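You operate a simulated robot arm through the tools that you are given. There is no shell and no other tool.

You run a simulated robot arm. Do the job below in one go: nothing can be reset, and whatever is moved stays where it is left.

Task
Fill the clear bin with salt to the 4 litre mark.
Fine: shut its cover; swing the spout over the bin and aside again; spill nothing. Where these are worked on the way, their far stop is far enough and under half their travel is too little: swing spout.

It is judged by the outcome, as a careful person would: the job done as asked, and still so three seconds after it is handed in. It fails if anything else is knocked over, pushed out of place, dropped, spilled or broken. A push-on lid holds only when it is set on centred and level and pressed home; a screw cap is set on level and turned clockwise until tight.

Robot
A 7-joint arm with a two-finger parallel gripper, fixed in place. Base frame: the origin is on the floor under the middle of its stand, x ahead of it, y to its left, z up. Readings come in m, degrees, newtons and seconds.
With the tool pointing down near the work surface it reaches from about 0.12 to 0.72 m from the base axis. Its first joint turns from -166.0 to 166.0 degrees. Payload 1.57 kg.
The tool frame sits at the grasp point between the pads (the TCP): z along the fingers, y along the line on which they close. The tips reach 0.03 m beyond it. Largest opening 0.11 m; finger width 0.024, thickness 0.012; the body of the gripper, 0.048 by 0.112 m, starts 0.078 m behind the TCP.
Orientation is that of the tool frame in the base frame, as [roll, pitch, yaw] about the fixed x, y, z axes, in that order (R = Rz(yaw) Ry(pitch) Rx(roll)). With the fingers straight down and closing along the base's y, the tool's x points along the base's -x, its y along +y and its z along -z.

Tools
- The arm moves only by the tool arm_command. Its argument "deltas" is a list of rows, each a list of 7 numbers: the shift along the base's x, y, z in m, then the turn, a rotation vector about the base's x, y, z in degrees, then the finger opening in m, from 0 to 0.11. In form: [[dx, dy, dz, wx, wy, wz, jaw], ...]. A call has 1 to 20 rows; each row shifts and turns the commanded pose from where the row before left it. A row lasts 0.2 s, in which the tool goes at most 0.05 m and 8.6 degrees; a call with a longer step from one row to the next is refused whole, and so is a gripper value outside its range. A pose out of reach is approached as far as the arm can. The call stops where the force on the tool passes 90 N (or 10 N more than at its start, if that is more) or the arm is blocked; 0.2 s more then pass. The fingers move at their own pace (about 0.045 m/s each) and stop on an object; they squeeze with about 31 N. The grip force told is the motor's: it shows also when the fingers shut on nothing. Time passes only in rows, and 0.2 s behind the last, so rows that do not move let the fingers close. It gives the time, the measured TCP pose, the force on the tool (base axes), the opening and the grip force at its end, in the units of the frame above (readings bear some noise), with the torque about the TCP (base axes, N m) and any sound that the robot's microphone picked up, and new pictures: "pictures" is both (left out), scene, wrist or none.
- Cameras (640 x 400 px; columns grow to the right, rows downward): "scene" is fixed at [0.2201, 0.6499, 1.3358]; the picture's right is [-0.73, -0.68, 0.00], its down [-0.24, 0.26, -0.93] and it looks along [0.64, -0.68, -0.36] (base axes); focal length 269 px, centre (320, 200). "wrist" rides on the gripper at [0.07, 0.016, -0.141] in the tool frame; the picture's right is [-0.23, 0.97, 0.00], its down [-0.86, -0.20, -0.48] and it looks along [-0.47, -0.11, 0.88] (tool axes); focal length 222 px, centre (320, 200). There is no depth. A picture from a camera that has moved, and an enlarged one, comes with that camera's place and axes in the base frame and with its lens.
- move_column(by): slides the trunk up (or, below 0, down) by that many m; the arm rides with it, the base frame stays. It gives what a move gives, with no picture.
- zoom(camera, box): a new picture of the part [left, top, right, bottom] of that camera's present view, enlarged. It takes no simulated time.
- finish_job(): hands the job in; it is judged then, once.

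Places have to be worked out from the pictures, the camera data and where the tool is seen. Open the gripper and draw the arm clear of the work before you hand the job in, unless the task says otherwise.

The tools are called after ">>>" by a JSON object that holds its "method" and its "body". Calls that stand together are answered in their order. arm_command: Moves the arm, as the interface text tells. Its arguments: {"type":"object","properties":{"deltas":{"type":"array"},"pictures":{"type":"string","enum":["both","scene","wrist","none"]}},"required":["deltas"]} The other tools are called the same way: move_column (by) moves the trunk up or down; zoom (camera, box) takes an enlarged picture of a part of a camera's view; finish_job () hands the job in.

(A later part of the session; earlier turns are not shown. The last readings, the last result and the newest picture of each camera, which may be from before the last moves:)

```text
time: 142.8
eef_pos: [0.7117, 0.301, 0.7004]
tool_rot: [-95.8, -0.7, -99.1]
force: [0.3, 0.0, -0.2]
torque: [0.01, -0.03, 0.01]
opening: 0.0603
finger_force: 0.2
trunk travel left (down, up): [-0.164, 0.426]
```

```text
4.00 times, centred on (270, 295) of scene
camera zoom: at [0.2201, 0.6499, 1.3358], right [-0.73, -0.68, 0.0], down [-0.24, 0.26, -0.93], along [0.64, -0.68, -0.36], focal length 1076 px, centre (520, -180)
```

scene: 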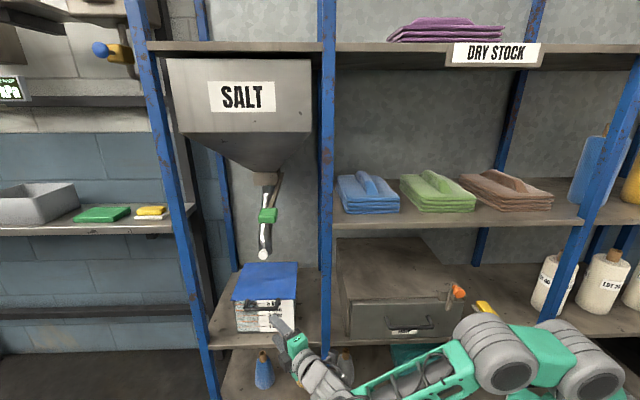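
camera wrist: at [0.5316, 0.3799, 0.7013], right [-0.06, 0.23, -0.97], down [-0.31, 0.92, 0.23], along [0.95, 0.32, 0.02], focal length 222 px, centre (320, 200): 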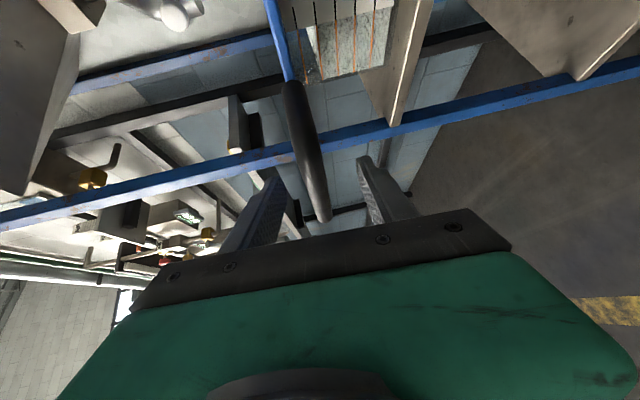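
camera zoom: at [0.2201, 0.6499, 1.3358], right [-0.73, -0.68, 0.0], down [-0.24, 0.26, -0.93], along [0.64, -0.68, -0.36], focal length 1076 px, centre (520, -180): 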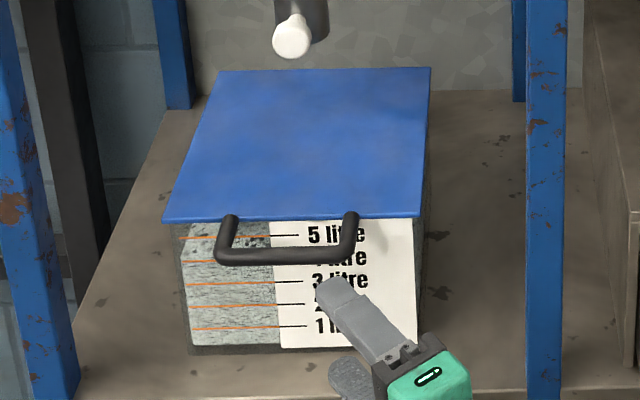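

The cover is shut and the salt shows at the 4 L mark behind the front scale. Now the spout must go aside. I'll retrace the earlier posture: back off, raise the trunk, and roll the hand back to camera-on-top.

>>> {"method": "arm_command", "body": {"deltas": [[-0.035, 0.004, 0, 0, 0, 0, 0.06], [-0.035, 0.004, 0, 0, 0, 0, 0.06], [-0.035, -0.003, 0, 0, 0, 0, 0.06], [-0.03, -0.008, 0, 0, 0, 0, 0.06]], "pictures": "none"}}

>>> {"method": "move_column", "body": {"by": 0.36}}

>>> {"method": "arm_command", "body": {"deltas": [[0, -0.006, 0.004, -8.1, 1.3, 0.8, 0.05], [0, -0.006, 0.004, -8.1, 1.3, 0.8, 0.05], [0, -0.006, 0.004, -8.1, 1.3, 0.8, 0.05], [0, -0.006, 0.004, -8.1, 1.3, 0.8, 0.05], [0, -0.006, 0.004, -8.1, 1.3, 0.8, 0.05], [0, -0.006, 0.004, -8.1, 1.3, 0.8, 0.05], [0, -0.006, 0.004, -8.1, 1.3, 0.8, 0.05], [0, -0.006, 0.004, -8.1, 1.3, 0.8, 0.05], [0, -0.006, 0.004, -8.1, 1.3, 0.8, 0.05], [0, -0.006, 0.004, -8.1, 1.3, 0.8, 0.05]], "pictures": "both"}}

```text
time: 143.8
eef_pos: [0.5746, 0.295, 0.7021]
tool_rot: [-95.7, -0.8, -99.2]
force: [1.0, -0.5, -1.2]
torque: [-0.01, 0.0, -0.01]
opening: 0.06
finger_force: 0.1
trunk travel left (down, up): [-0.164, 0.426]
```

```text
time: 147.3
eef_pos: [0.574, 0.2956, 1.0613]
tool_rot: [-95.7, -0.7, -99.2]
force: [-0.7, 0.6, -0.3]
torque: [0.0, -0.01, 0.03]
opening: 0.0601
finger_force: 0.0
trunk travel left (down, up): [-0.524, 0.066]
```

```text
time: 149.5
eef_pos: [0.5744, 0.233, 1.1031]
tool_rot: [-129.2, -81.4, -60.5]
force: [-0.3, -0.2, 0.5]
torque: [0.0, -0.04, -0.01]
opening: 0.0501
finger_force: 0.1
trunk travel left (down, up): [-0.524, 0.066]
camera wrist: at [0.4383, 0.2311, 1.1833], right [-0.18, -0.92, -0.34], down [-0.5, 0.38, -0.78], along [0.85, 0.03, -0.53], focal length 222 px, centre (320, 200)
```

scene: 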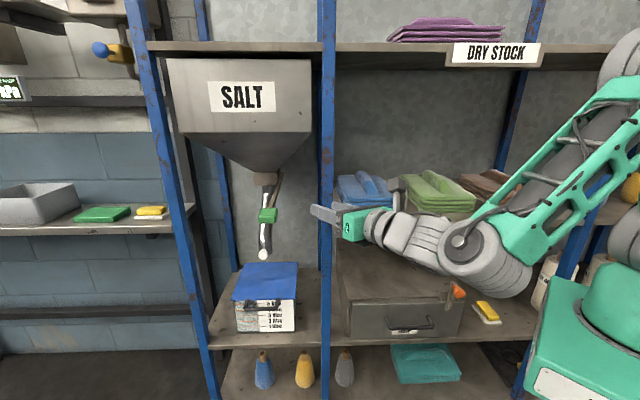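
wrist: 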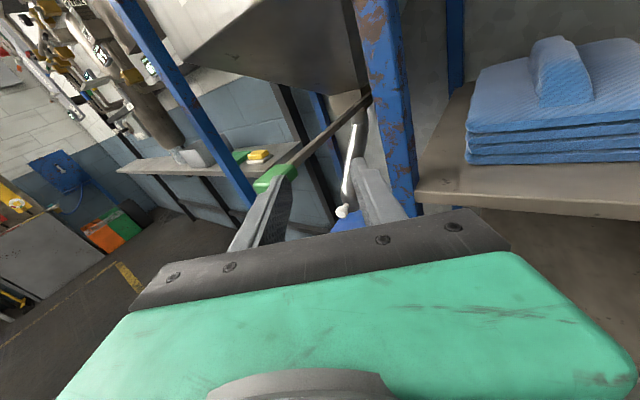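

The posture is recovered. I'll lower the trunk 0.2 m and advance along the same corridor used for the exit, stopping just in front of the pipe with jaws at 50 mm.

>>> {"method": "move_column", "body": {"by": -0.2}}

>>> {"method": "arm_command", "body": {"deltas": [[0.03, -0.003, -0.003, 0, 0, 0, 0.05], [0.03, -0.003, -0.003, 0, 0, 0, 0.05], [0.03, -0.003, 0, 0, 0, 0, 0.05], [0.0345, -0.006, 0, 0, 0, 0, 0.05], [0.0345, -0.006, 0, 0, 0, 0, 0.05], [0.0345, -0.006, 0, 0, 0, 0, 0.05], [0.0345, -0.006, 0, 0, 0, 0, 0.05], [0.0345, -0.006, 0, 0, 0, 0, 0.05]], "pictures": "both"}}

>>> {"method": "zoom", "body": {"camera": "scene", "box": [230, 170, 350, 290]}}

```text
time: 151.7
eef_pos: [0.5748, 0.2341, 0.9035]
tool_rot: [-128.3, -81.3, -61.2]
force: [-1.1, -1.2, 0.2]
torque: [0.02, -0.02, 0.0]
opening: 0.0503
finger_force: 0.0
trunk travel left (down, up): [-0.324, 0.266]
```

```text
time: 153.5
eef_pos: [0.8352, 0.1949, 0.895]
tool_rot: [-128.5, -81.3, -61.2]
force: [0.4, -0.3, 0.3]
torque: [-0.04, 0.01, -0.04]
opening: 0.0503
finger_force: 0.1
trunk travel left (down, up): [-0.324, 0.266]
camera wrist: at [0.6989, 0.1923, 0.9753], right [-0.18, -0.92, -0.34], down [-0.5, 0.38, -0.78], along [0.85, 0.03, -0.53], focal length 222 px, centre (320, 200)
```

scene: 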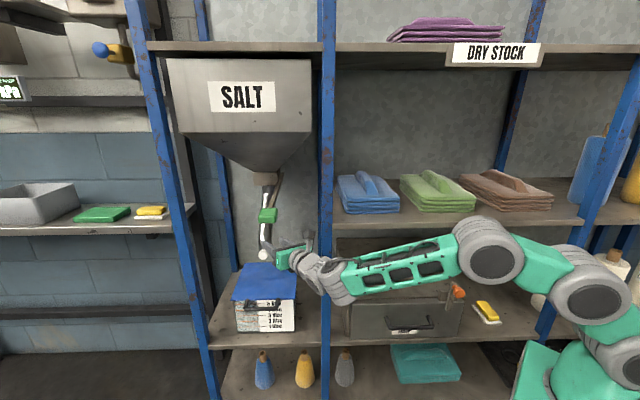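
wrist: 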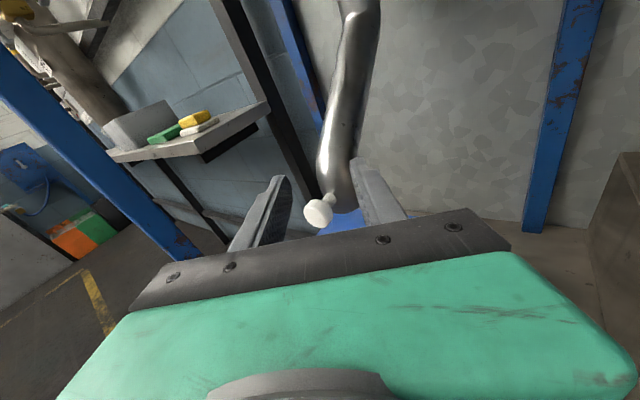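

```text
3.33 times, centred on (290, 230) of scene
camera zoom: at [0.2201, 0.6499, 1.3358], right [-0.73, -0.68, 0.0], down [-0.24, 0.26, -0.93], along [0.64, -0.68, -0.36], focal length 897 px, centre (420, 100)
```

zoom: 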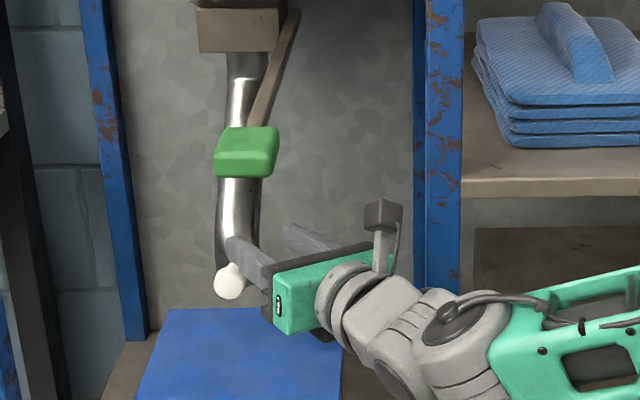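

Same pose as on exit. I'll open the jaws fully and advance 9 cm to straddle the pipe again.

>>> {"method": "arm_command", "body": {"deltas": [[0, 0, 0, 0, 0, 0, 0.11], [0, 0, 0, 0, 0, 0, 0.11], [0, 0, 0, 0, 0, 0, 0.11], [0, 0, 0, 0, 0, 0, 0.11], [0.0295, -0.0052, 0, 0, 0, 0, 0.11], [0.0295, -0.0052, 0, 0, 0, 0, 0.11], [0.0295, -0.0052, 0, 0, 0, 0, 0.11]], "pictures": "both"}}

```text
time: 155.1
eef_pos: [0.9248, 0.1803, 0.8956]
tool_rot: [-128.6, -81.2, -60.8]
force: [0.4, 0.3, 0.1]
torque: [0.04, 0.08, 0.02]
opening: 0.1101
finger_force: 0.1
trunk travel left (down, up): [-0.324, 0.266]
camera wrist: at [0.7889, 0.1782, 0.9752], right [-0.18, -0.92, -0.34], down [-0.5, 0.38, -0.78], along [0.85, 0.03, -0.53], focal length 222 px, centre (320, 200)
```

scene: 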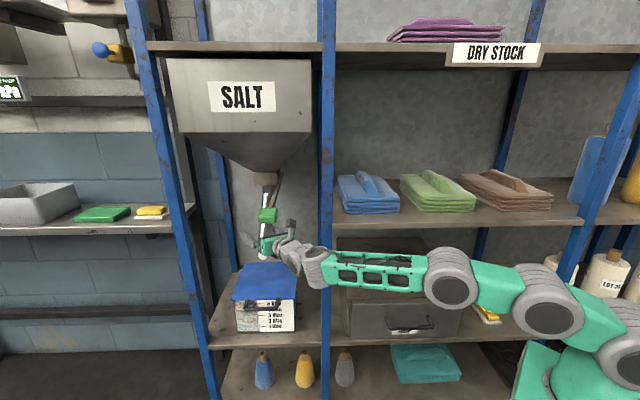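
wrist: 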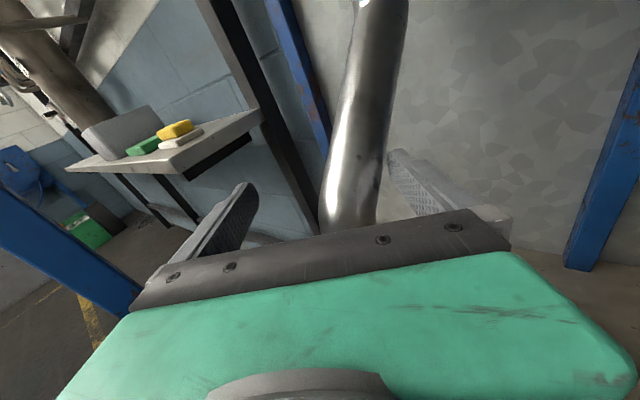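

Straddled. Now I'll retrace the hand path toward the right, so the left finger pushes the pipe aside, with small steps.

>>> {"method": "arm_command", "body": {"deltas": [[-0.0039, -0.0068, 0, 0, 0, -0.4, 0.11], [-0.0039, -0.0068, 0, 0, 0, -0.4, 0.11], [-0.0039, -0.0068, 0, 0, 0, -0.4, 0.11], [-0.0039, -0.0068, 0, 0, 0, -0.4, 0.11], [-0.0017, -0.006, 0, 0, 0, -2, 0.11], [-0.0017, -0.006, 0, 0, 0, -2, 0.11], [-0.0017, -0.006, 0, 0, 0, -2, 0.11], [-0.0017, -0.006, 0, 0, 0, -2, 0.11]], "pictures": "both"}}

>>> {"method": "zoom", "body": {"camera": "scene", "box": [230, 170, 350, 290]}}

```text
time: 156.9
eef_pos: [0.9032, 0.1295, 0.8987]
tool_rot: [-127.7, -81.4, -71.2]
force: [-14.3, 7.3, 3.3]
torque: [0.31, -0.11, 1.71]
opening: 0.11
finger_force: 0.0
trunk travel left (down, up): [-0.324, 0.266]
camera wrist: at [0.7685, 0.1493, 0.9781], right [-0.33, -0.88, -0.34], down [-0.43, 0.46, -0.78], along [0.84, -0.11, -0.53], focal length 222 px, centre (320, 200)
```

scene: 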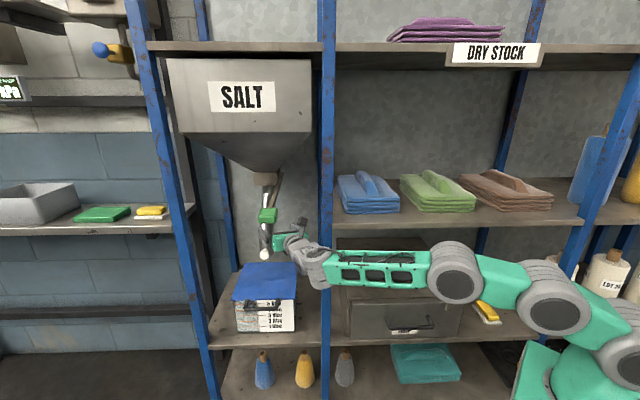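
wrist: 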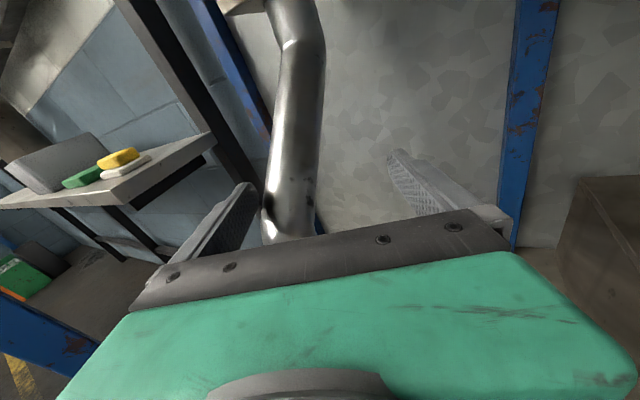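

```text
3.33 times, centred on (290, 230) of scene
camera zoom: at [0.2201, 0.6499, 1.3358], right [-0.73, -0.68, 0.0], down [-0.24, 0.26, -0.93], along [0.64, -0.68, -0.36], focal length 897 px, centre (420, 100)
```

zoom: 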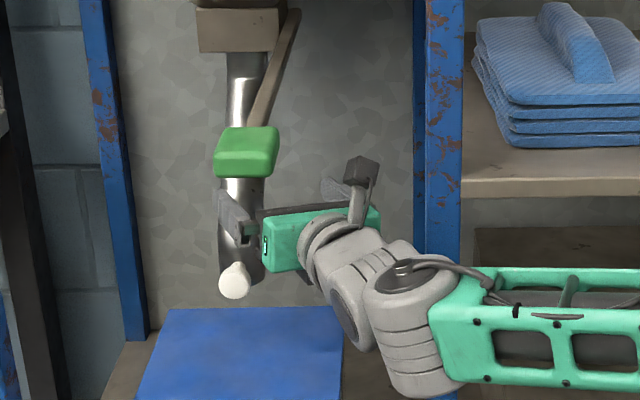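

The left fingertip only meets the pipe's front there, pushing it the wrong way. The knob is closer and easier, so I'll shift back left to clear it, then lower the straddling fingers to knob height.

>>> {"method": "arm_command", "body": {"deltas": [[0.001, 0.0125, 0, 0, 0, 2.5, 0.11], [0.004, 0.0125, 0, 0, 0, 2.5, 0.11], [0.004, 0.0125, 0, 0, 0, 2.5, 0.11], [0.005, 0.0125, 0, 0, 0, 2.5, 0.11]], "pictures": "both"}}

>>> {"method": "zoom", "body": {"camera": "wrist", "box": [180, 60, 460, 235]}}

```text
time: 157.9
eef_pos: [0.9179, 0.1774, 0.896]
tool_rot: [-128.2, -81.3, -60.9]
force: [0.3, 0.3, 0.4]
torque: [-0.01, -0.03, 0.01]
opening: 0.1102
finger_force: 0.0
trunk travel left (down, up): [-0.324, 0.266]
camera wrist: at [0.7817, 0.1747, 0.977], right [-0.18, -0.92, -0.34], down [-0.5, 0.38, -0.78], along [0.85, 0.03, -0.53], focal length 222 px, centre (320, 200)
```

scene: 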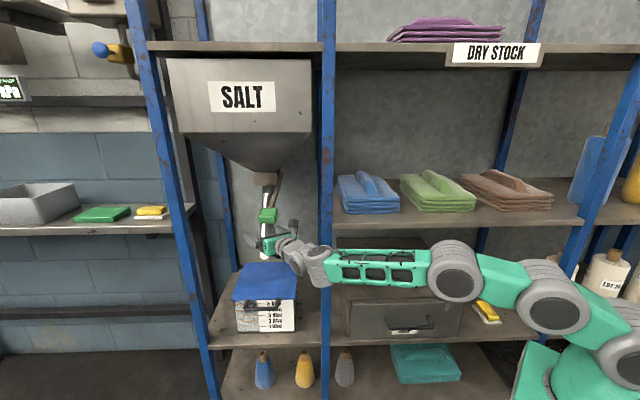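
wrist: 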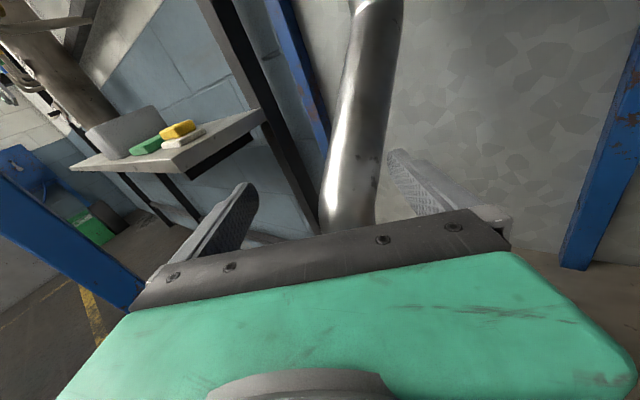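

```text
2.29 times, centred on (320, 148) of wrist
camera zoom: at [0.7817, 0.1747, 0.977], right [-0.18, -0.92, -0.34], down [-0.5, 0.38, -0.78], along [0.85, 0.03, -0.53], focal length 508 px, centre (320, 320)
```

zoom: 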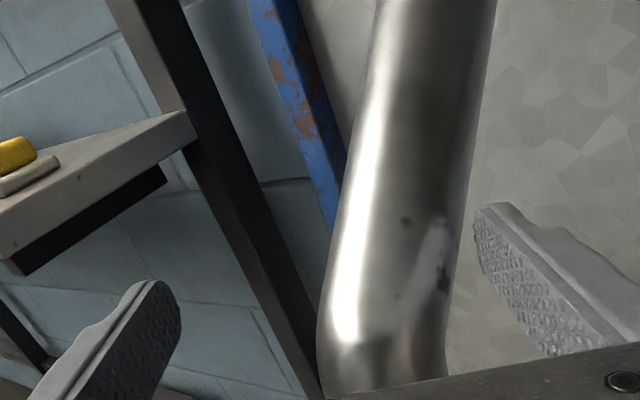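

Both fingers clear the pipe and the knob lies below between them. I'll lower about 6.4 cm to knob height, moving 1 cm forward.

>>> {"method": "arm_command", "body": {"deltas": [[0.0033, -0.0006, -0.0213, 0, 0, 0, 0.11], [0.0033, -0.0006, -0.0213, 0, 0, 0, 0.11], [0.0033, -0.0006, -0.0213, 0, 0, 0, 0.11]], "pictures": "both"}}

>>> {"method": "zoom", "body": {"camera": "scene", "box": [230, 190, 350, 310]}}

```text
time: 158.7
eef_pos: [0.9298, 0.1743, 0.8332]
tool_rot: [-128.0, -81.3, -60.9]
force: [-0.8, -0.3, 0.0]
torque: [-0.03, 0.03, 0.01]
opening: 0.1103
finger_force: 0.0
trunk travel left (down, up): [-0.324, 0.266]
camera wrist: at [0.7929, 0.1709, 0.9134], right [-0.18, -0.92, -0.34], down [-0.5, 0.38, -0.78], along [0.85, 0.03, -0.53], focal length 222 px, centre (320, 200)
```

scene: 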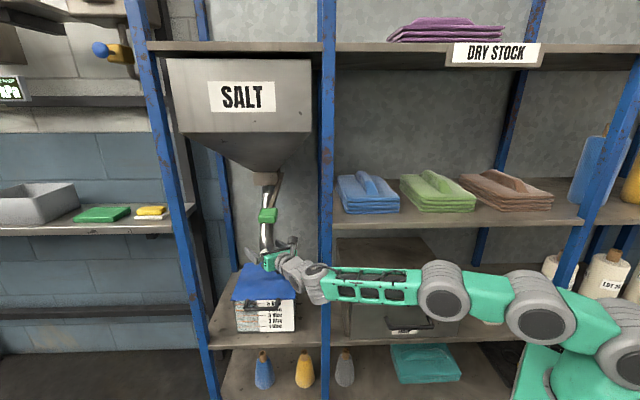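
wrist: 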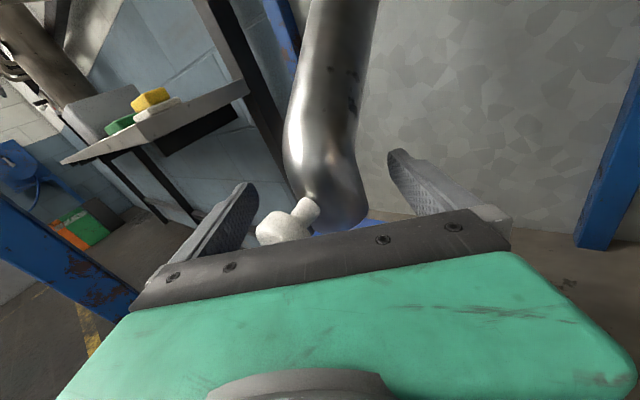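

```text
3.33 times, centred on (290, 250) of scene
camera zoom: at [0.2201, 0.6499, 1.3358], right [-0.73, -0.68, 0.0], down [-0.24, 0.26, -0.93], along [0.64, -0.68, -0.36], focal length 897 px, centre (420, 33)
```

zoom: 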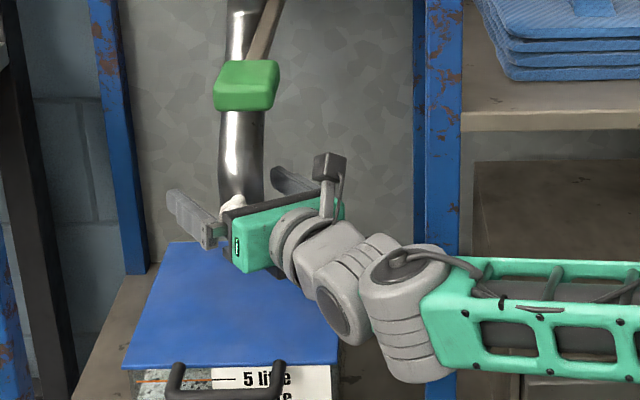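

The knob is now between the fingers with the left finger beside it. I'll move the hand right along the earlier path in small steps to push the knob.

>>> {"method": "arm_command", "body": {"deltas": [[-0.0051, -0.0053, 0, 0, 0, -0.5, 0.11], [-0.0051, -0.0053, 0, 0, 0, -0.5, 0.11], [-0.0051, -0.0053, 0, 0, 0, -0.5, 0.11], [-0.0051, -0.0053, 0, 0, 0, -0.5, 0.11], [-0.0017, -0.006, 0, 0, 0, -2, 0.11], [-0.0017, -0.006, 0, 0, 0, -2, 0.11], [-0.0017, -0.006, 0, 0, 0, -2, 0.11], [-0.0017, -0.006, 0, 0, 0, -2, 0.11]], "pictures": "both"}}

>>> {"method": "zoom", "body": {"camera": "scene", "box": [230, 190, 350, 310]}}

```text
time: 160.5
eef_pos: [0.9003, 0.129, 0.8325]
tool_rot: [-128.4, -81.3, -70.8]
force: [-0.6, 1.2, 0.6]
torque: [-0.02, 0.0, -0.05]
opening: 0.1099
finger_force: 0.1
trunk travel left (down, up): [-0.324, 0.266]
camera wrist: at [0.7656, 0.1497, 0.9131], right [-0.34, -0.88, -0.34], down [-0.43, 0.46, -0.78], along [0.84, -0.11, -0.53], focal length 222 px, centre (320, 200)
```

scene: 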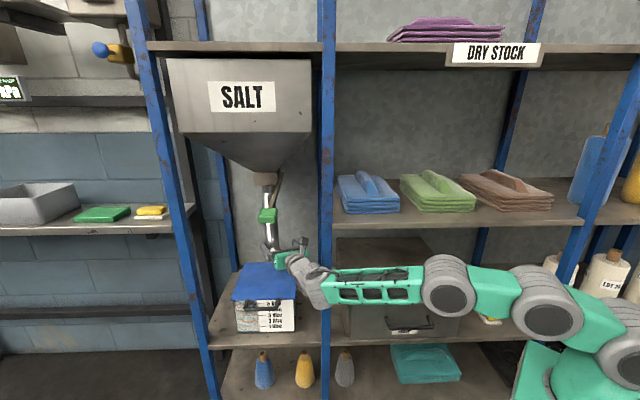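
wrist: 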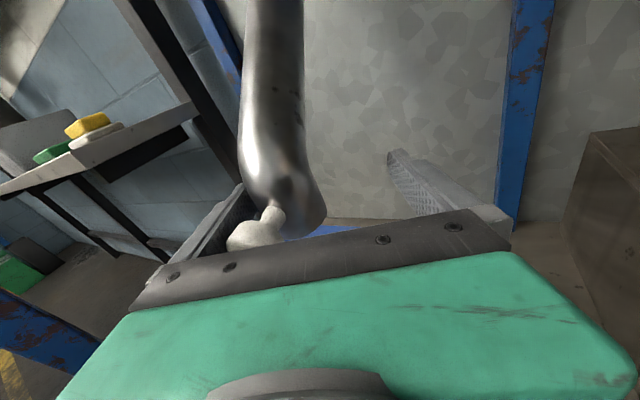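

```text
3.33 times, centred on (290, 250) of scene
camera zoom: at [0.2201, 0.6499, 1.3358], right [-0.73, -0.68, 0.0], down [-0.24, 0.26, -0.93], along [0.64, -0.68, -0.36], focal length 897 px, centre (420, 33)
```

zoom: 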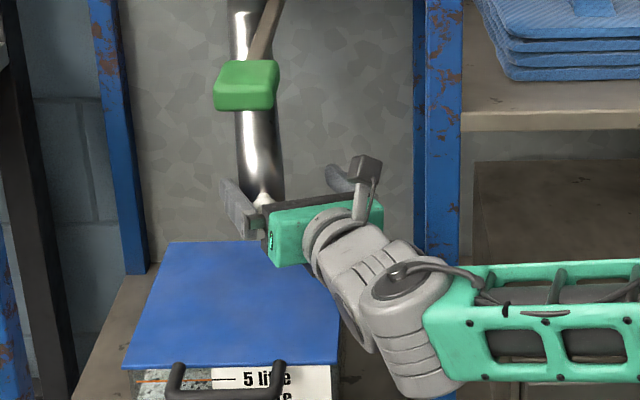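

The spout is following the left finger with very little force. I'll continue toward the far-right hand pose.

>>> {"method": "arm_command", "body": {"deltas": [[-0.0012, -0.0039, 0, 0, 0, -1.4, 0.11], [-0.0012, -0.0039, 0, 0, 0, -1.4, 0.11], [-0.0012, -0.0039, 0, 0, 0, -1.4, 0.11], [-0.0012, -0.0039, 0, 0, 0, -1.4, 0.11], [-0.0028, -0.0055, 0, 0, 0, -1.5, 0.11], [-0.0028, -0.0055, 0, 0, 0, -1.5, 0.11], [-0.0028, -0.0055, 0, 0, 0, -1.5, 0.11], [-0.0028, -0.0055, 0, 0, 0, -1.5, 0.11]], "pictures": "both"}}

>>> {"method": "zoom", "body": {"camera": "scene", "box": [230, 190, 350, 310]}}

```text
time: 162.3
eef_pos: [0.8819, 0.0931, 0.832]
tool_rot: [-128.5, -81.4, -82.3]
force: [0.8, 1.7, -0.7]
torque: [-0.02, -0.05, -0.01]
opening: 0.1102
finger_force: 0.0
trunk travel left (down, up): [-0.324, 0.266]
camera wrist: at [0.7558, 0.1407, 0.9129], right [-0.5, -0.79, -0.34], down [-0.33, 0.54, -0.78], along [0.8, -0.28, -0.53], focal length 222 px, centre (320, 200)
```

scene: 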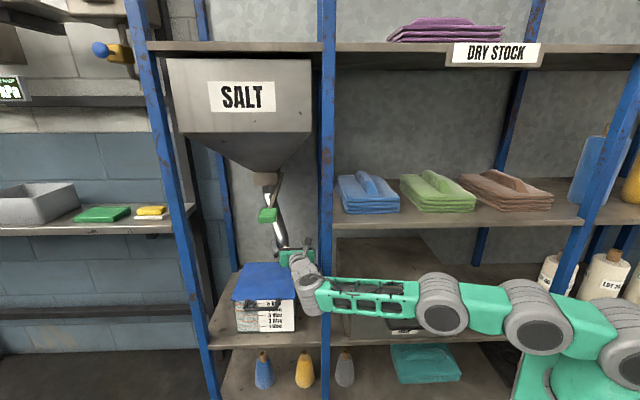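
wrist: 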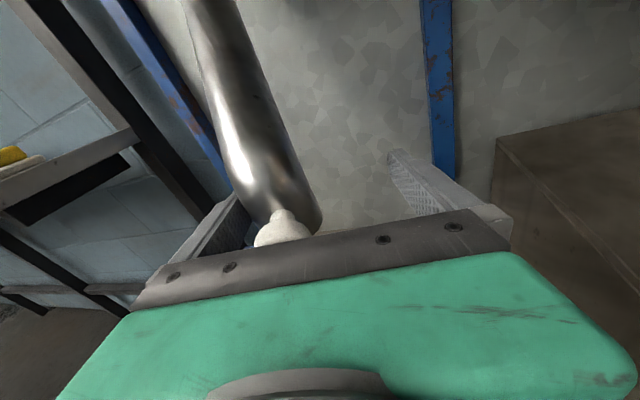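

```text
3.33 times, centred on (290, 250) of scene
camera zoom: at [0.2201, 0.6499, 1.3358], right [-0.73, -0.68, 0.0], down [-0.24, 0.26, -0.93], along [0.64, -0.68, -0.36], focal length 897 px, centre (420, 33)
```

zoom: 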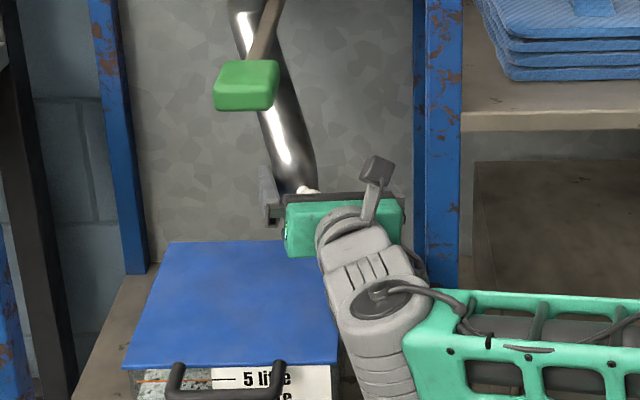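

The spout is roughly half-way back and both knob and outlet sit against the left finger. Narrowing the jaws will nudge it further right without moving the hand, so I'll do that to 60 mm.

>>> {"method": "arm_command", "body": {"deltas": [[0, 0, 0, 0, 0, 0, 0.09], [0, 0, 0, 0, 0, 0, 0.075], [0, 0, 0, 0, 0, 0, 0.06], [0, 0, 0, 0, 0, 0, 0.06]], "pictures": "both"}}

>>> {"method": "zoom", "body": {"camera": "scene", "box": [230, 190, 350, 310]}}

```text
time: 163.3
eef_pos: [0.8831, 0.0934, 0.8324]
tool_rot: [-128.5, -81.3, -82.3]
force: [0.8, 1.0, 0.0]
torque: [-0.01, 0.03, -0.01]
opening: 0.0611
finger_force: 0.9
trunk travel left (down, up): [-0.324, 0.266]
camera wrist: at [0.7557, 0.1409, 0.9128], right [-0.5, -0.79, -0.34], down [-0.33, 0.54, -0.78], along [0.8, -0.28, -0.53], focal length 222 px, centre (320, 200)
```

scene: 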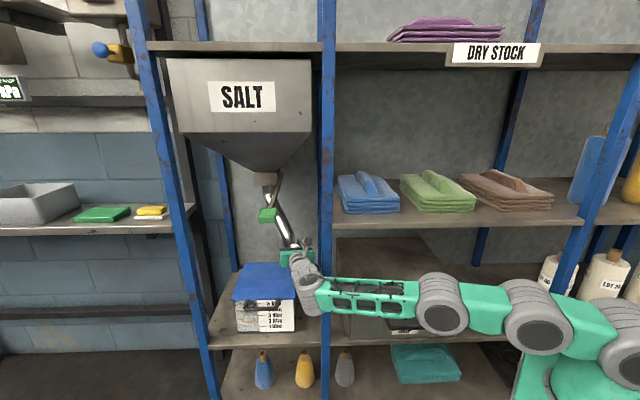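
wrist: 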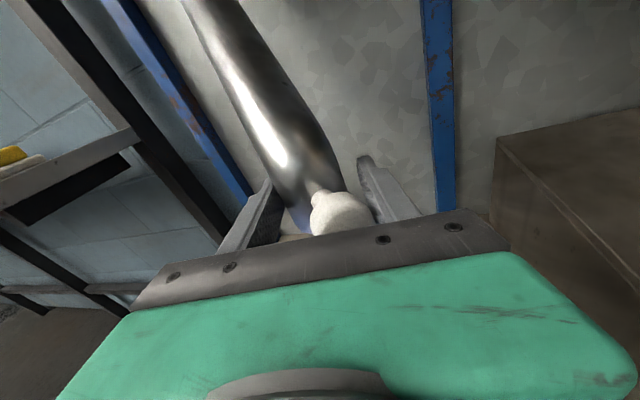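

```text
3.33 times, centred on (290, 250) of scene
camera zoom: at [0.2201, 0.6499, 1.3358], right [-0.73, -0.68, 0.0], down [-0.24, 0.26, -0.93], along [0.64, -0.68, -0.36], focal length 897 px, centre (420, 33)
```

zoom: 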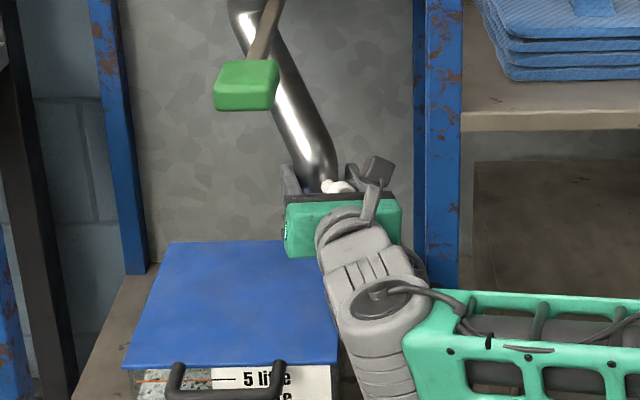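

Great, the spout is now about two-thirds of the way back. From this angle pushing straight inward moves it further aside, so I'll back out 7 cm, narrow the jaws to 30 mm, and push the outlet inward with the fingertips.

>>> {"method": "arm_command", "body": {"deltas": [[-0.02, 0.0119, 0, 0, 0, 0, 0.065], [-0.02, 0.0119, 0, 0, 0, 0, 0.065], [-0.02, 0.0119, 0, 0, 0, 0, 0.06], [0, 0, 0, 0, 0, 0, 0.03], [0, 0, 0, 0, 0, 0, 0.03]], "pictures": "both"}}

>>> {"method": "zoom", "body": {"camera": "wrist", "box": [200, 60, 460, 225]}}

```text
time: 164.5
eef_pos: [0.8219, 0.1298, 0.8321]
tool_rot: [-128.5, -81.3, -82.3]
force: [-2.6, 0.2, -0.4]
torque: [0.01, -0.06, -0.02]
opening: 0.0322
finger_force: 13.8
trunk travel left (down, up): [-0.324, 0.266]
camera wrist: at [0.6944, 0.1771, 0.9122], right [-0.5, -0.79, -0.34], down [-0.33, 0.54, -0.78], along [0.8, -0.28, -0.53], focal length 222 px, centre (320, 200)
```

scene: 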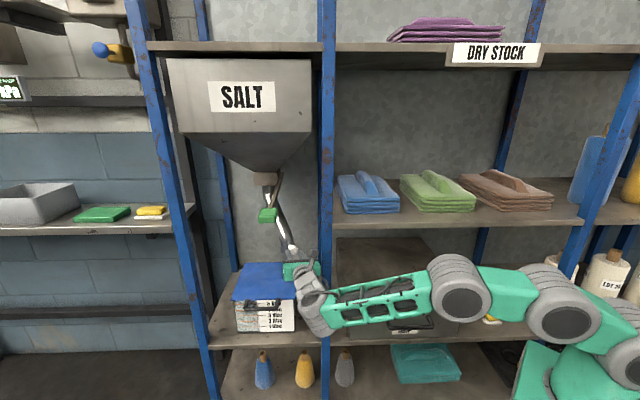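
wrist: 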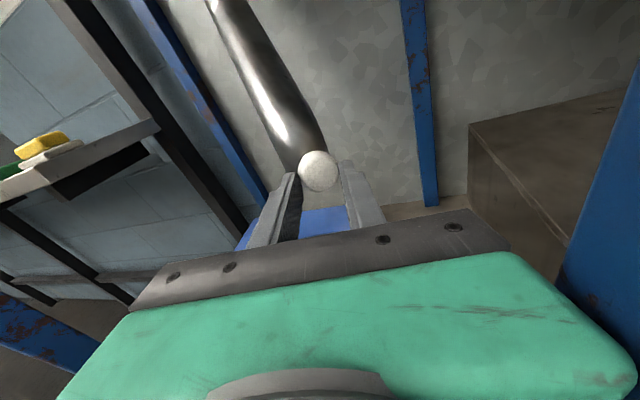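

```text
2.42 times, centred on (330, 142) of wrist
camera zoom: at [0.6944, 0.1771, 0.9122], right [-0.5, -0.79, -0.34], down [-0.33, 0.54, -0.78], along [0.8, -0.28, -0.53], focal length 538 px, centre (296, 339)
```

zoom: 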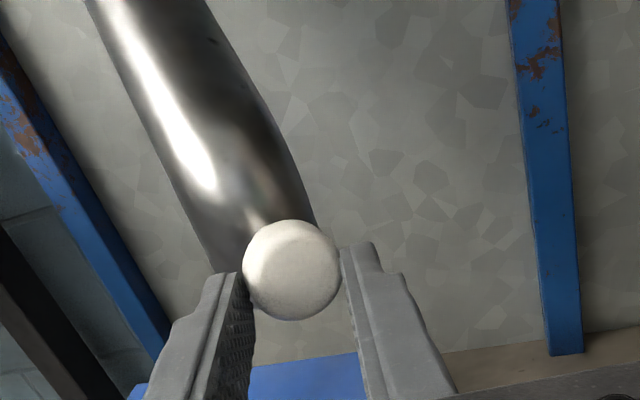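

The jaws closed onto the knob itself, so I'll release it, back off 5 cm and go round: next I'll come in left of the knob at azimuth -15° with jaws wide, and push it right with the outer face of the right finger.

>>> {"method": "arm_command", "body": {"deltas": [[0, 0, 0, 0, 0, 0, 0.06], [0, 0, 0, 0, 0, 0, 0.06], [-0.0215, 0.0127, 0, 0, 0, 0, 0.06], [-0.0215, 0.0127, 0, 0, 0, 0, 0.06], [0.004, 0.0155, 0.0035, 0, 0, 3.9, 0.06], [0.01, 0.0155, 0.0035, 0, 0, 3.9, 0.06], [0.01, 0.0155, 0.0035, 0, 0, 3.9, 0.06], [0.009, 0.0155, 0.0035, 0, 0, 3.9, 0.06]], "pictures": "both"}}

>>> {"method": "zoom", "body": {"camera": "scene", "box": [230, 190, 350, 310]}}

```text
time: 166.3
eef_pos: [0.8137, 0.2178, 0.8445]
tool_rot: [-128.7, -81.2, -66.4]
force: [0.0, 0.7, 0.7]
torque: [0.01, 0.02, 0.0]
opening: 0.06
finger_force: 0.0
trunk travel left (down, up): [-0.324, 0.266]
camera wrist: at [0.6779, 0.2286, 0.926], right [-0.27, -0.9, -0.34], down [-0.46, 0.43, -0.78], along [0.85, -0.05, -0.53], focal length 222 px, centre (320, 200)
```

scene: 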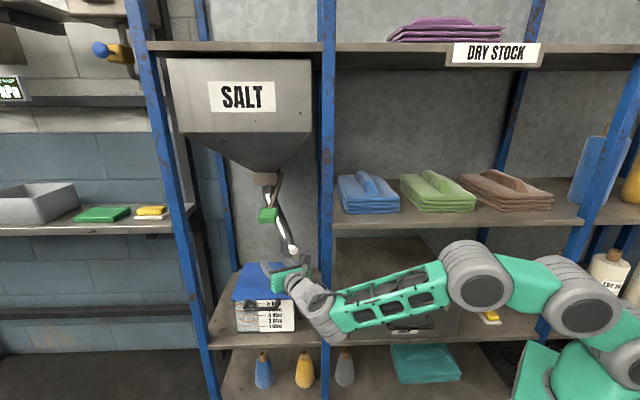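
wrist: 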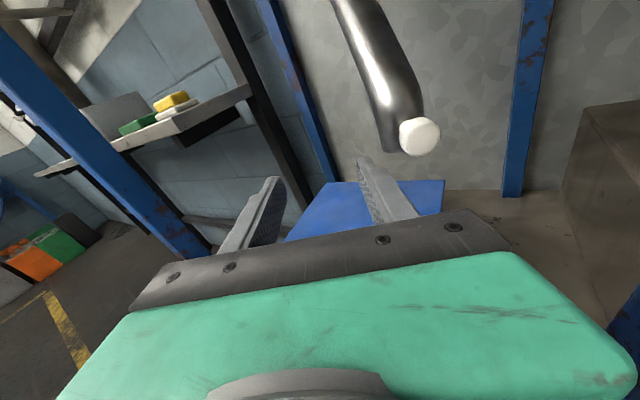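

```text
3.33 times, centred on (290, 250) of scene
camera zoom: at [0.2201, 0.6499, 1.3358], right [-0.73, -0.68, 0.0], down [-0.24, 0.26, -0.93], along [0.64, -0.68, -0.36], focal length 897 px, centre (420, 33)
```

zoom: 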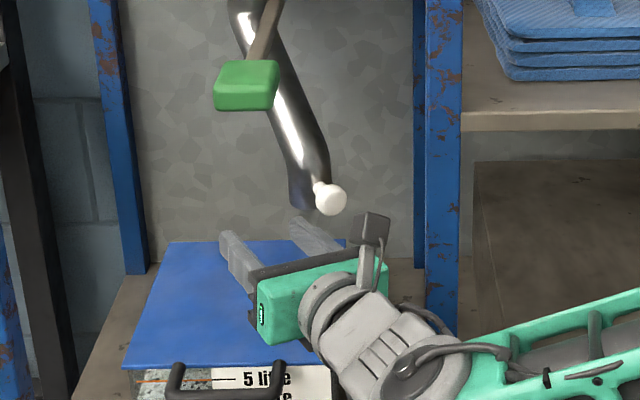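

Clear view: the knob is at about (0.851, 0.115) and the lane left of it is open. I'll open the jaws fully, shift 6 mm left and advance 5.5 cm alongside the outlet.

>>> {"method": "arm_command", "body": {"deltas": [[0.0016, 0.0058, 0, 0, 0, 0, 0.11], [0, 0, 0, 0, 0, 0, 0.11], [0, 0, 0, 0, 0, 0, 0.11], [0.0265, -0.0071, 0, 0, 0, 0, 0.11], [0.0265, -0.0071, 0, 0, 0, 0, 0.11]], "pictures": "both"}}

>>> {"method": "zoom", "body": {"camera": "scene", "box": [230, 190, 350, 310]}}

```text
time: 167.5
eef_pos: [0.8671, 0.2072, 0.847]
tool_rot: [-128.4, -81.3, -66.8]
force: [0.0, 0.7, 0.1]
torque: [-0.01, 0.04, 0.01]
opening: 0.1099
finger_force: 0.0
trunk travel left (down, up): [-0.324, 0.266]
camera wrist: at [0.7316, 0.2179, 0.928], right [-0.27, -0.9, -0.34], down [-0.46, 0.43, -0.78], along [0.85, -0.06, -0.53], focal length 222 px, centre (320, 200)
```

scene: 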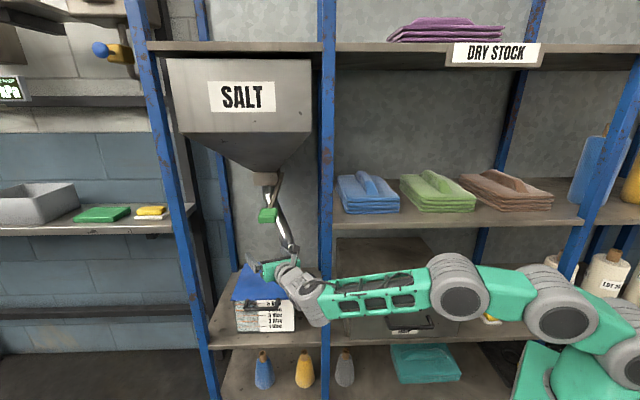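
wrist: 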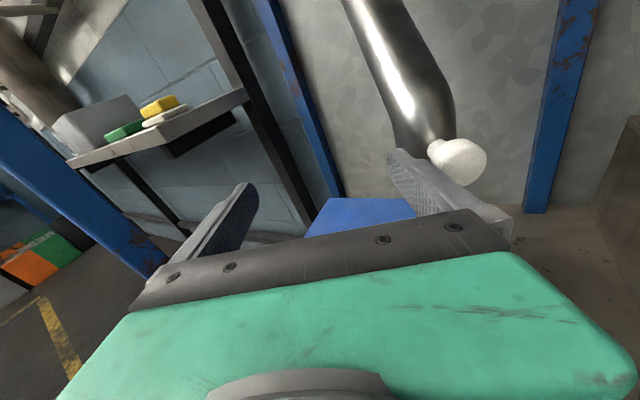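

```text
3.33 times, centred on (290, 250) of scene
camera zoom: at [0.2201, 0.6499, 1.3358], right [-0.73, -0.68, 0.0], down [-0.24, 0.26, -0.93], along [0.64, -0.68, -0.36], focal length 897 px, centre (420, 33)
```

zoom: 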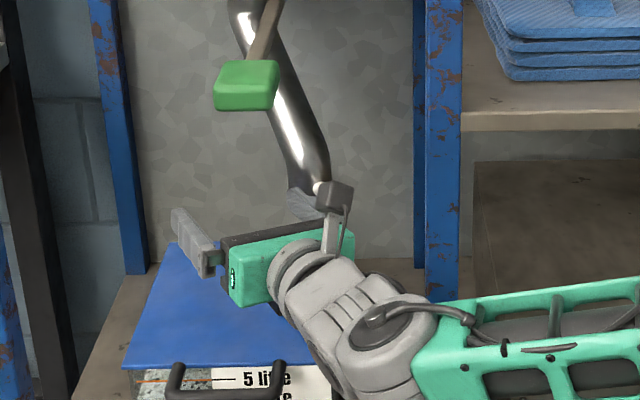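

The right finger is just left of the knob. I'll sweep the hand right and slightly in, with gradual yaw, to push the spout aside.

>>> {"method": "arm_command", "body": {"deltas": [[0.0018, -0.0115, 0, 0, 0, -1.6, 0.11], [0.0018, -0.0115, 0, 0, 0, -1.6, 0.11], [0.0018, -0.0115, 0, 0, 0, -1.6, 0.11], [0.0018, -0.0115, 0, 0, 0, -1.6, 0.11]], "pictures": "both"}}

>>> {"method": "zoom", "body": {"camera": "scene", "box": [230, 190, 350, 310]}}

```text
time: 168.6
eef_pos: [0.8694, 0.1521, 0.8464]
tool_rot: [-131.7, -81.7, -71.1]
force: [-82.9, 6.9, 7.4]
torque: [-0.52, -0.05, -6.05]
opening: 0.1102
finger_force: 0.2
trunk travel left (down, up): [-0.324, 0.266]
stopped in row 4: the force on the tool passed its limit at 93 N (the readings are from after the stop); the commanded pose is now the measured one
camera wrist: at [0.7375, 0.182, 0.9277], right [-0.39, -0.86, -0.33], down [-0.4, 0.48, -0.78], along [0.83, -0.17, -0.53], focal length 222 px, centre (320, 200)
```

scene: 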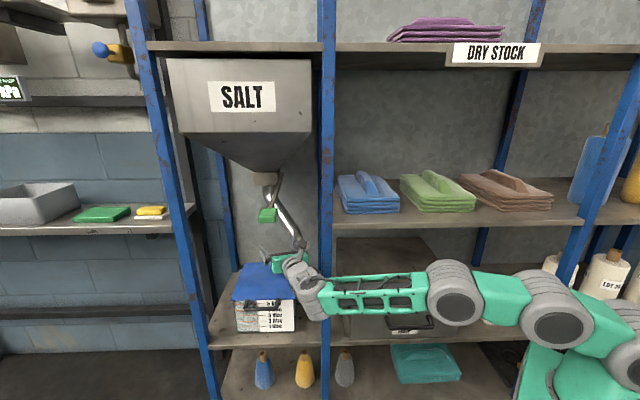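
wrist: 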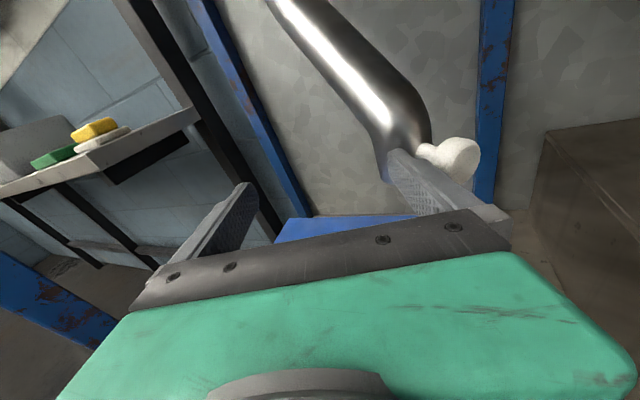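

```text
3.33 times, centred on (290, 250) of scene
camera zoom: at [0.2201, 0.6499, 1.3358], right [-0.73, -0.68, 0.0], down [-0.24, 0.26, -0.93], along [0.64, -0.68, -0.36], focal length 897 px, centre (420, 33)
```

zoom: 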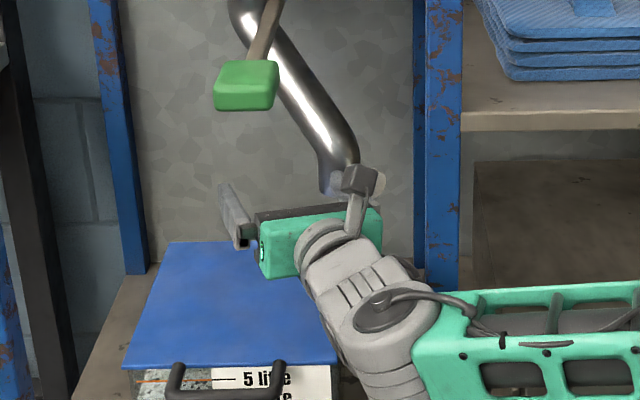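

The fingertip ran into the outlet's front and pushed radially (93 N, stopped). The spout is already much further aside. I'll back off 1.5 cm in x so only the finger's side bears on the knob, then push purely in -y.

>>> {"method": "arm_command", "body": {"deltas": [[-0.012, 0.002, 0, 0, 0, 0, 0.11], [-0.006, 0, 0, 0, 0, 0, 0.11], [0, -0.008, 0, 0, 0, -1, 0.11], [0, -0.008, 0, 0, 0, -1, 0.11]], "pictures": "wrist"}}

>>> {"method": "zoom", "body": {"camera": "scene", "box": [230, 190, 350, 310]}}

```text
time: 169.6
eef_pos: [0.8589, 0.1431, 0.8408]
tool_rot: [-132.3, -81.3, -71.9]
force: [-0.2, 2.0, 1.1]
torque: [-0.07, -0.03, -0.05]
opening: 0.1086
finger_force: 0.0
trunk travel left (down, up): [-0.324, 0.266]
camera wrist: at [0.7275, 0.1754, 0.9238], right [-0.41, -0.85, -0.33], down [-0.39, 0.5, -0.77], along [0.82, -0.19, -0.54], focal length 222 px, centre (320, 200)
```

wrist: 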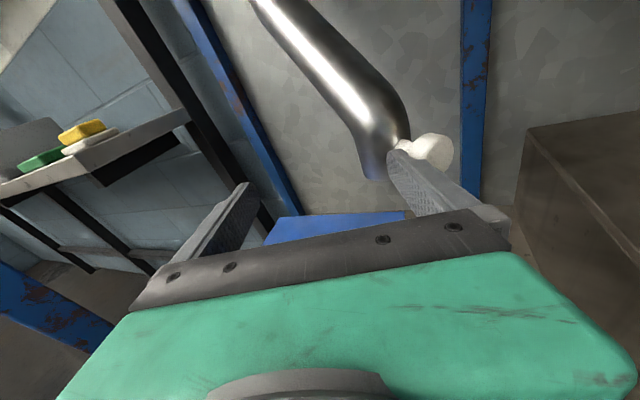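

```text
3.33 times, centred on (290, 250) of scene
camera zoom: at [0.2201, 0.6499, 1.3358], right [-0.73, -0.68, 0.0], down [-0.24, 0.26, -0.93], along [0.64, -0.68, -0.36], focal length 897 px, centre (420, 33)
```

zoom: 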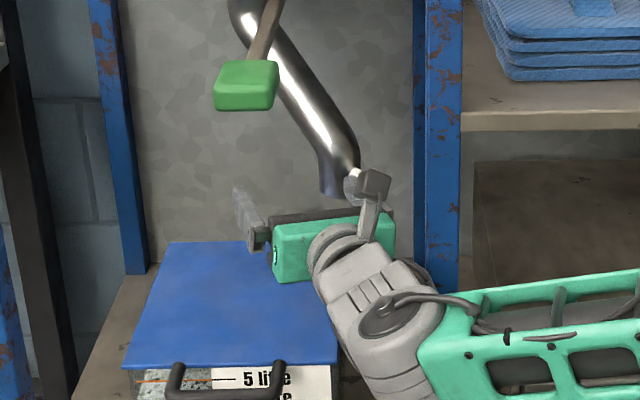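

Now the finger's side bears on the knob with about 2 N. I'll continue in -y with a bit more yaw to stay clear of the post.

>>> {"method": "arm_command", "body": {"deltas": [[0, -0.008, 0, 0, 0, -2.5, 0.11], [0, -0.008, 0, 0, 0, -2.5, 0.11], [0.001, -0.008, 0, 0, 0, -2.5, 0.11]], "pictures": "both"}}

>>> {"method": "zoom", "body": {"camera": "scene", "box": [230, 190, 350, 310]}}

```text
time: 170.4
eef_pos: [0.86, 0.1202, 0.8418]
tool_rot: [-132.3, -81.3, -79.3]
force: [8.5, 1.8, 0.4]
torque: [-0.03, -0.03, 0.44]
opening: 0.105
finger_force: 0.1
trunk travel left (down, up): [-0.324, 0.266]
camera wrist: at [0.7344, 0.1685, 0.9235], right [-0.52, -0.79, -0.33], down [-0.32, 0.54, -0.77], along [0.79, -0.29, -0.54], focal length 222 px, centre (320, 200)
```

scene: 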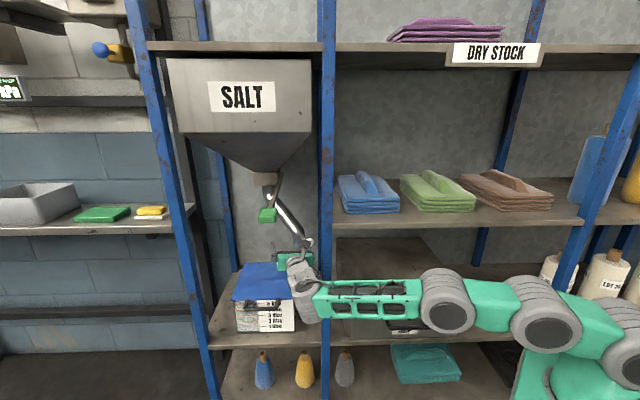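
wrist: 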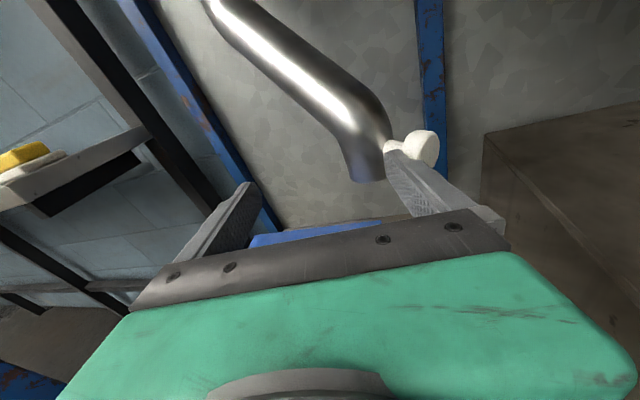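

```text
3.33 times, centred on (290, 250) of scene
camera zoom: at [0.2201, 0.6499, 1.3358], right [-0.73, -0.68, 0.0], down [-0.24, 0.26, -0.93], along [0.64, -0.68, -0.36], focal length 897 px, centre (420, 33)
```

zoom: 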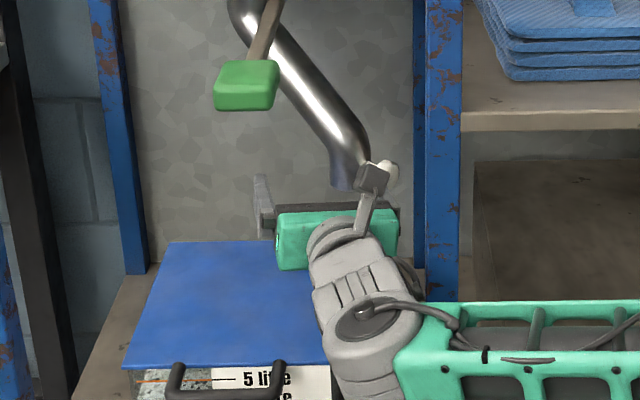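

The spout looks back at its original aside position. I'll compare with the initial view at the same zoom.

>>> {"method": "zoom", "body": {"camera": "scene", "box": [200, 150, 360, 250]}}

```text
4.00 times, centred on (280, 200) of scene
camera zoom: at [0.2201, 0.6499, 1.3358], right [-0.73, -0.68, 0.0], down [-0.24, 0.26, -0.93], along [0.64, -0.68, -0.36], focal length 1076 px, centre (480, 200)
```

zoom: 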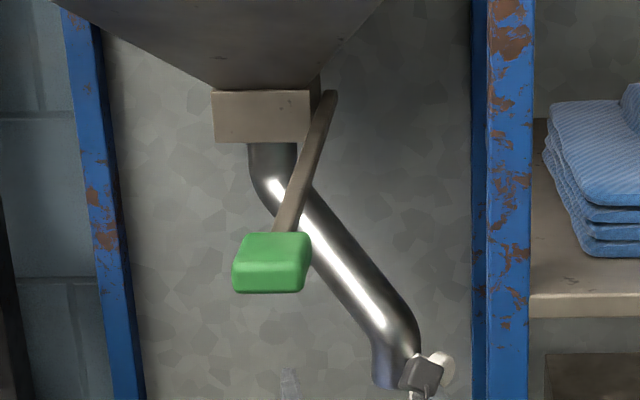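

The view matches the starting picture exactly: spout back at its aside stop and lever at its closed position. I'll move the finger left off the knob first, then withdraw along the corridor.

>>> {"method": "arm_command", "body": {"deltas": [[-0.002, 0.007, 0, 0, 0, 0, 0.11], [-0.003, 0.009, 0, 0, 0, 0, 0.11], [-0.01, 0.01, 0, 0, 0, 1.5, 0.11], [-0.025, 0.014, 0, 0, 0, 1, 0.1], [-0.025, 0.014, 0, 0, 0, 0, 0.08], [-0.025, 0.014, 0, 0, 0, 0, 0.07]], "pictures": "both"}}

>>> {"method": "zoom", "body": {"camera": "scene", "box": [200, 150, 360, 250]}}

```text
time: 171.8
eef_pos: [0.7675, 0.1873, 0.8397]
tool_rot: [-132.6, -81.3, -76.6]
force: [1.2, 0.5, -0.9]
torque: [0.01, -0.01, -0.02]
opening: 0.0702
finger_force: 0.0
trunk travel left (down, up): [-0.324, 0.266]
camera wrist: at [0.64, 0.2304, 0.9217], right [-0.49, -0.81, -0.33], down [-0.35, 0.53, -0.77], along [0.8, -0.26, -0.54], focal length 222 px, centre (320, 200)
```

scene: 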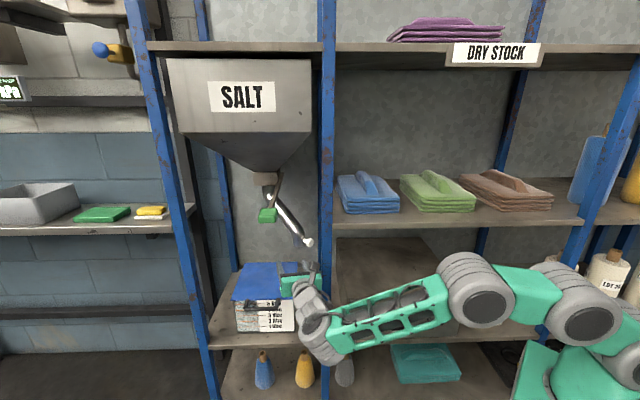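
wrist: 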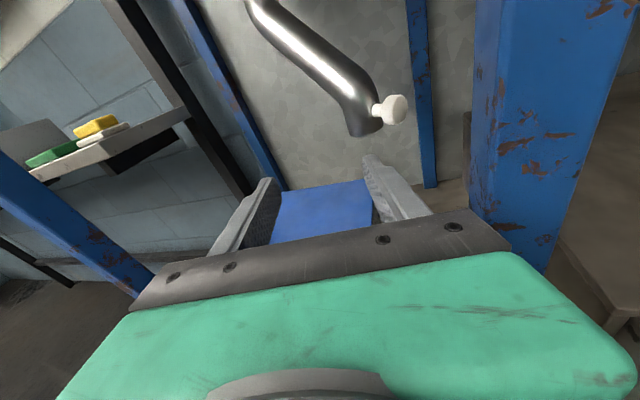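

```text
4.00 times, centred on (280, 200) of scene
camera zoom: at [0.2201, 0.6499, 1.3358], right [-0.73, -0.68, 0.0], down [-0.24, 0.26, -0.93], along [0.64, -0.68, -0.36], focal length 1076 px, centre (480, 200)
```

zoom: 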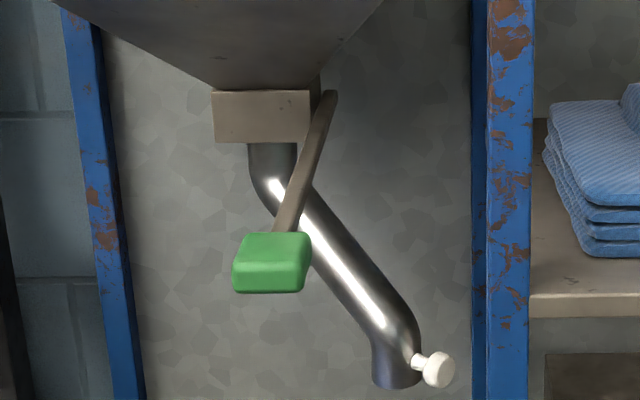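

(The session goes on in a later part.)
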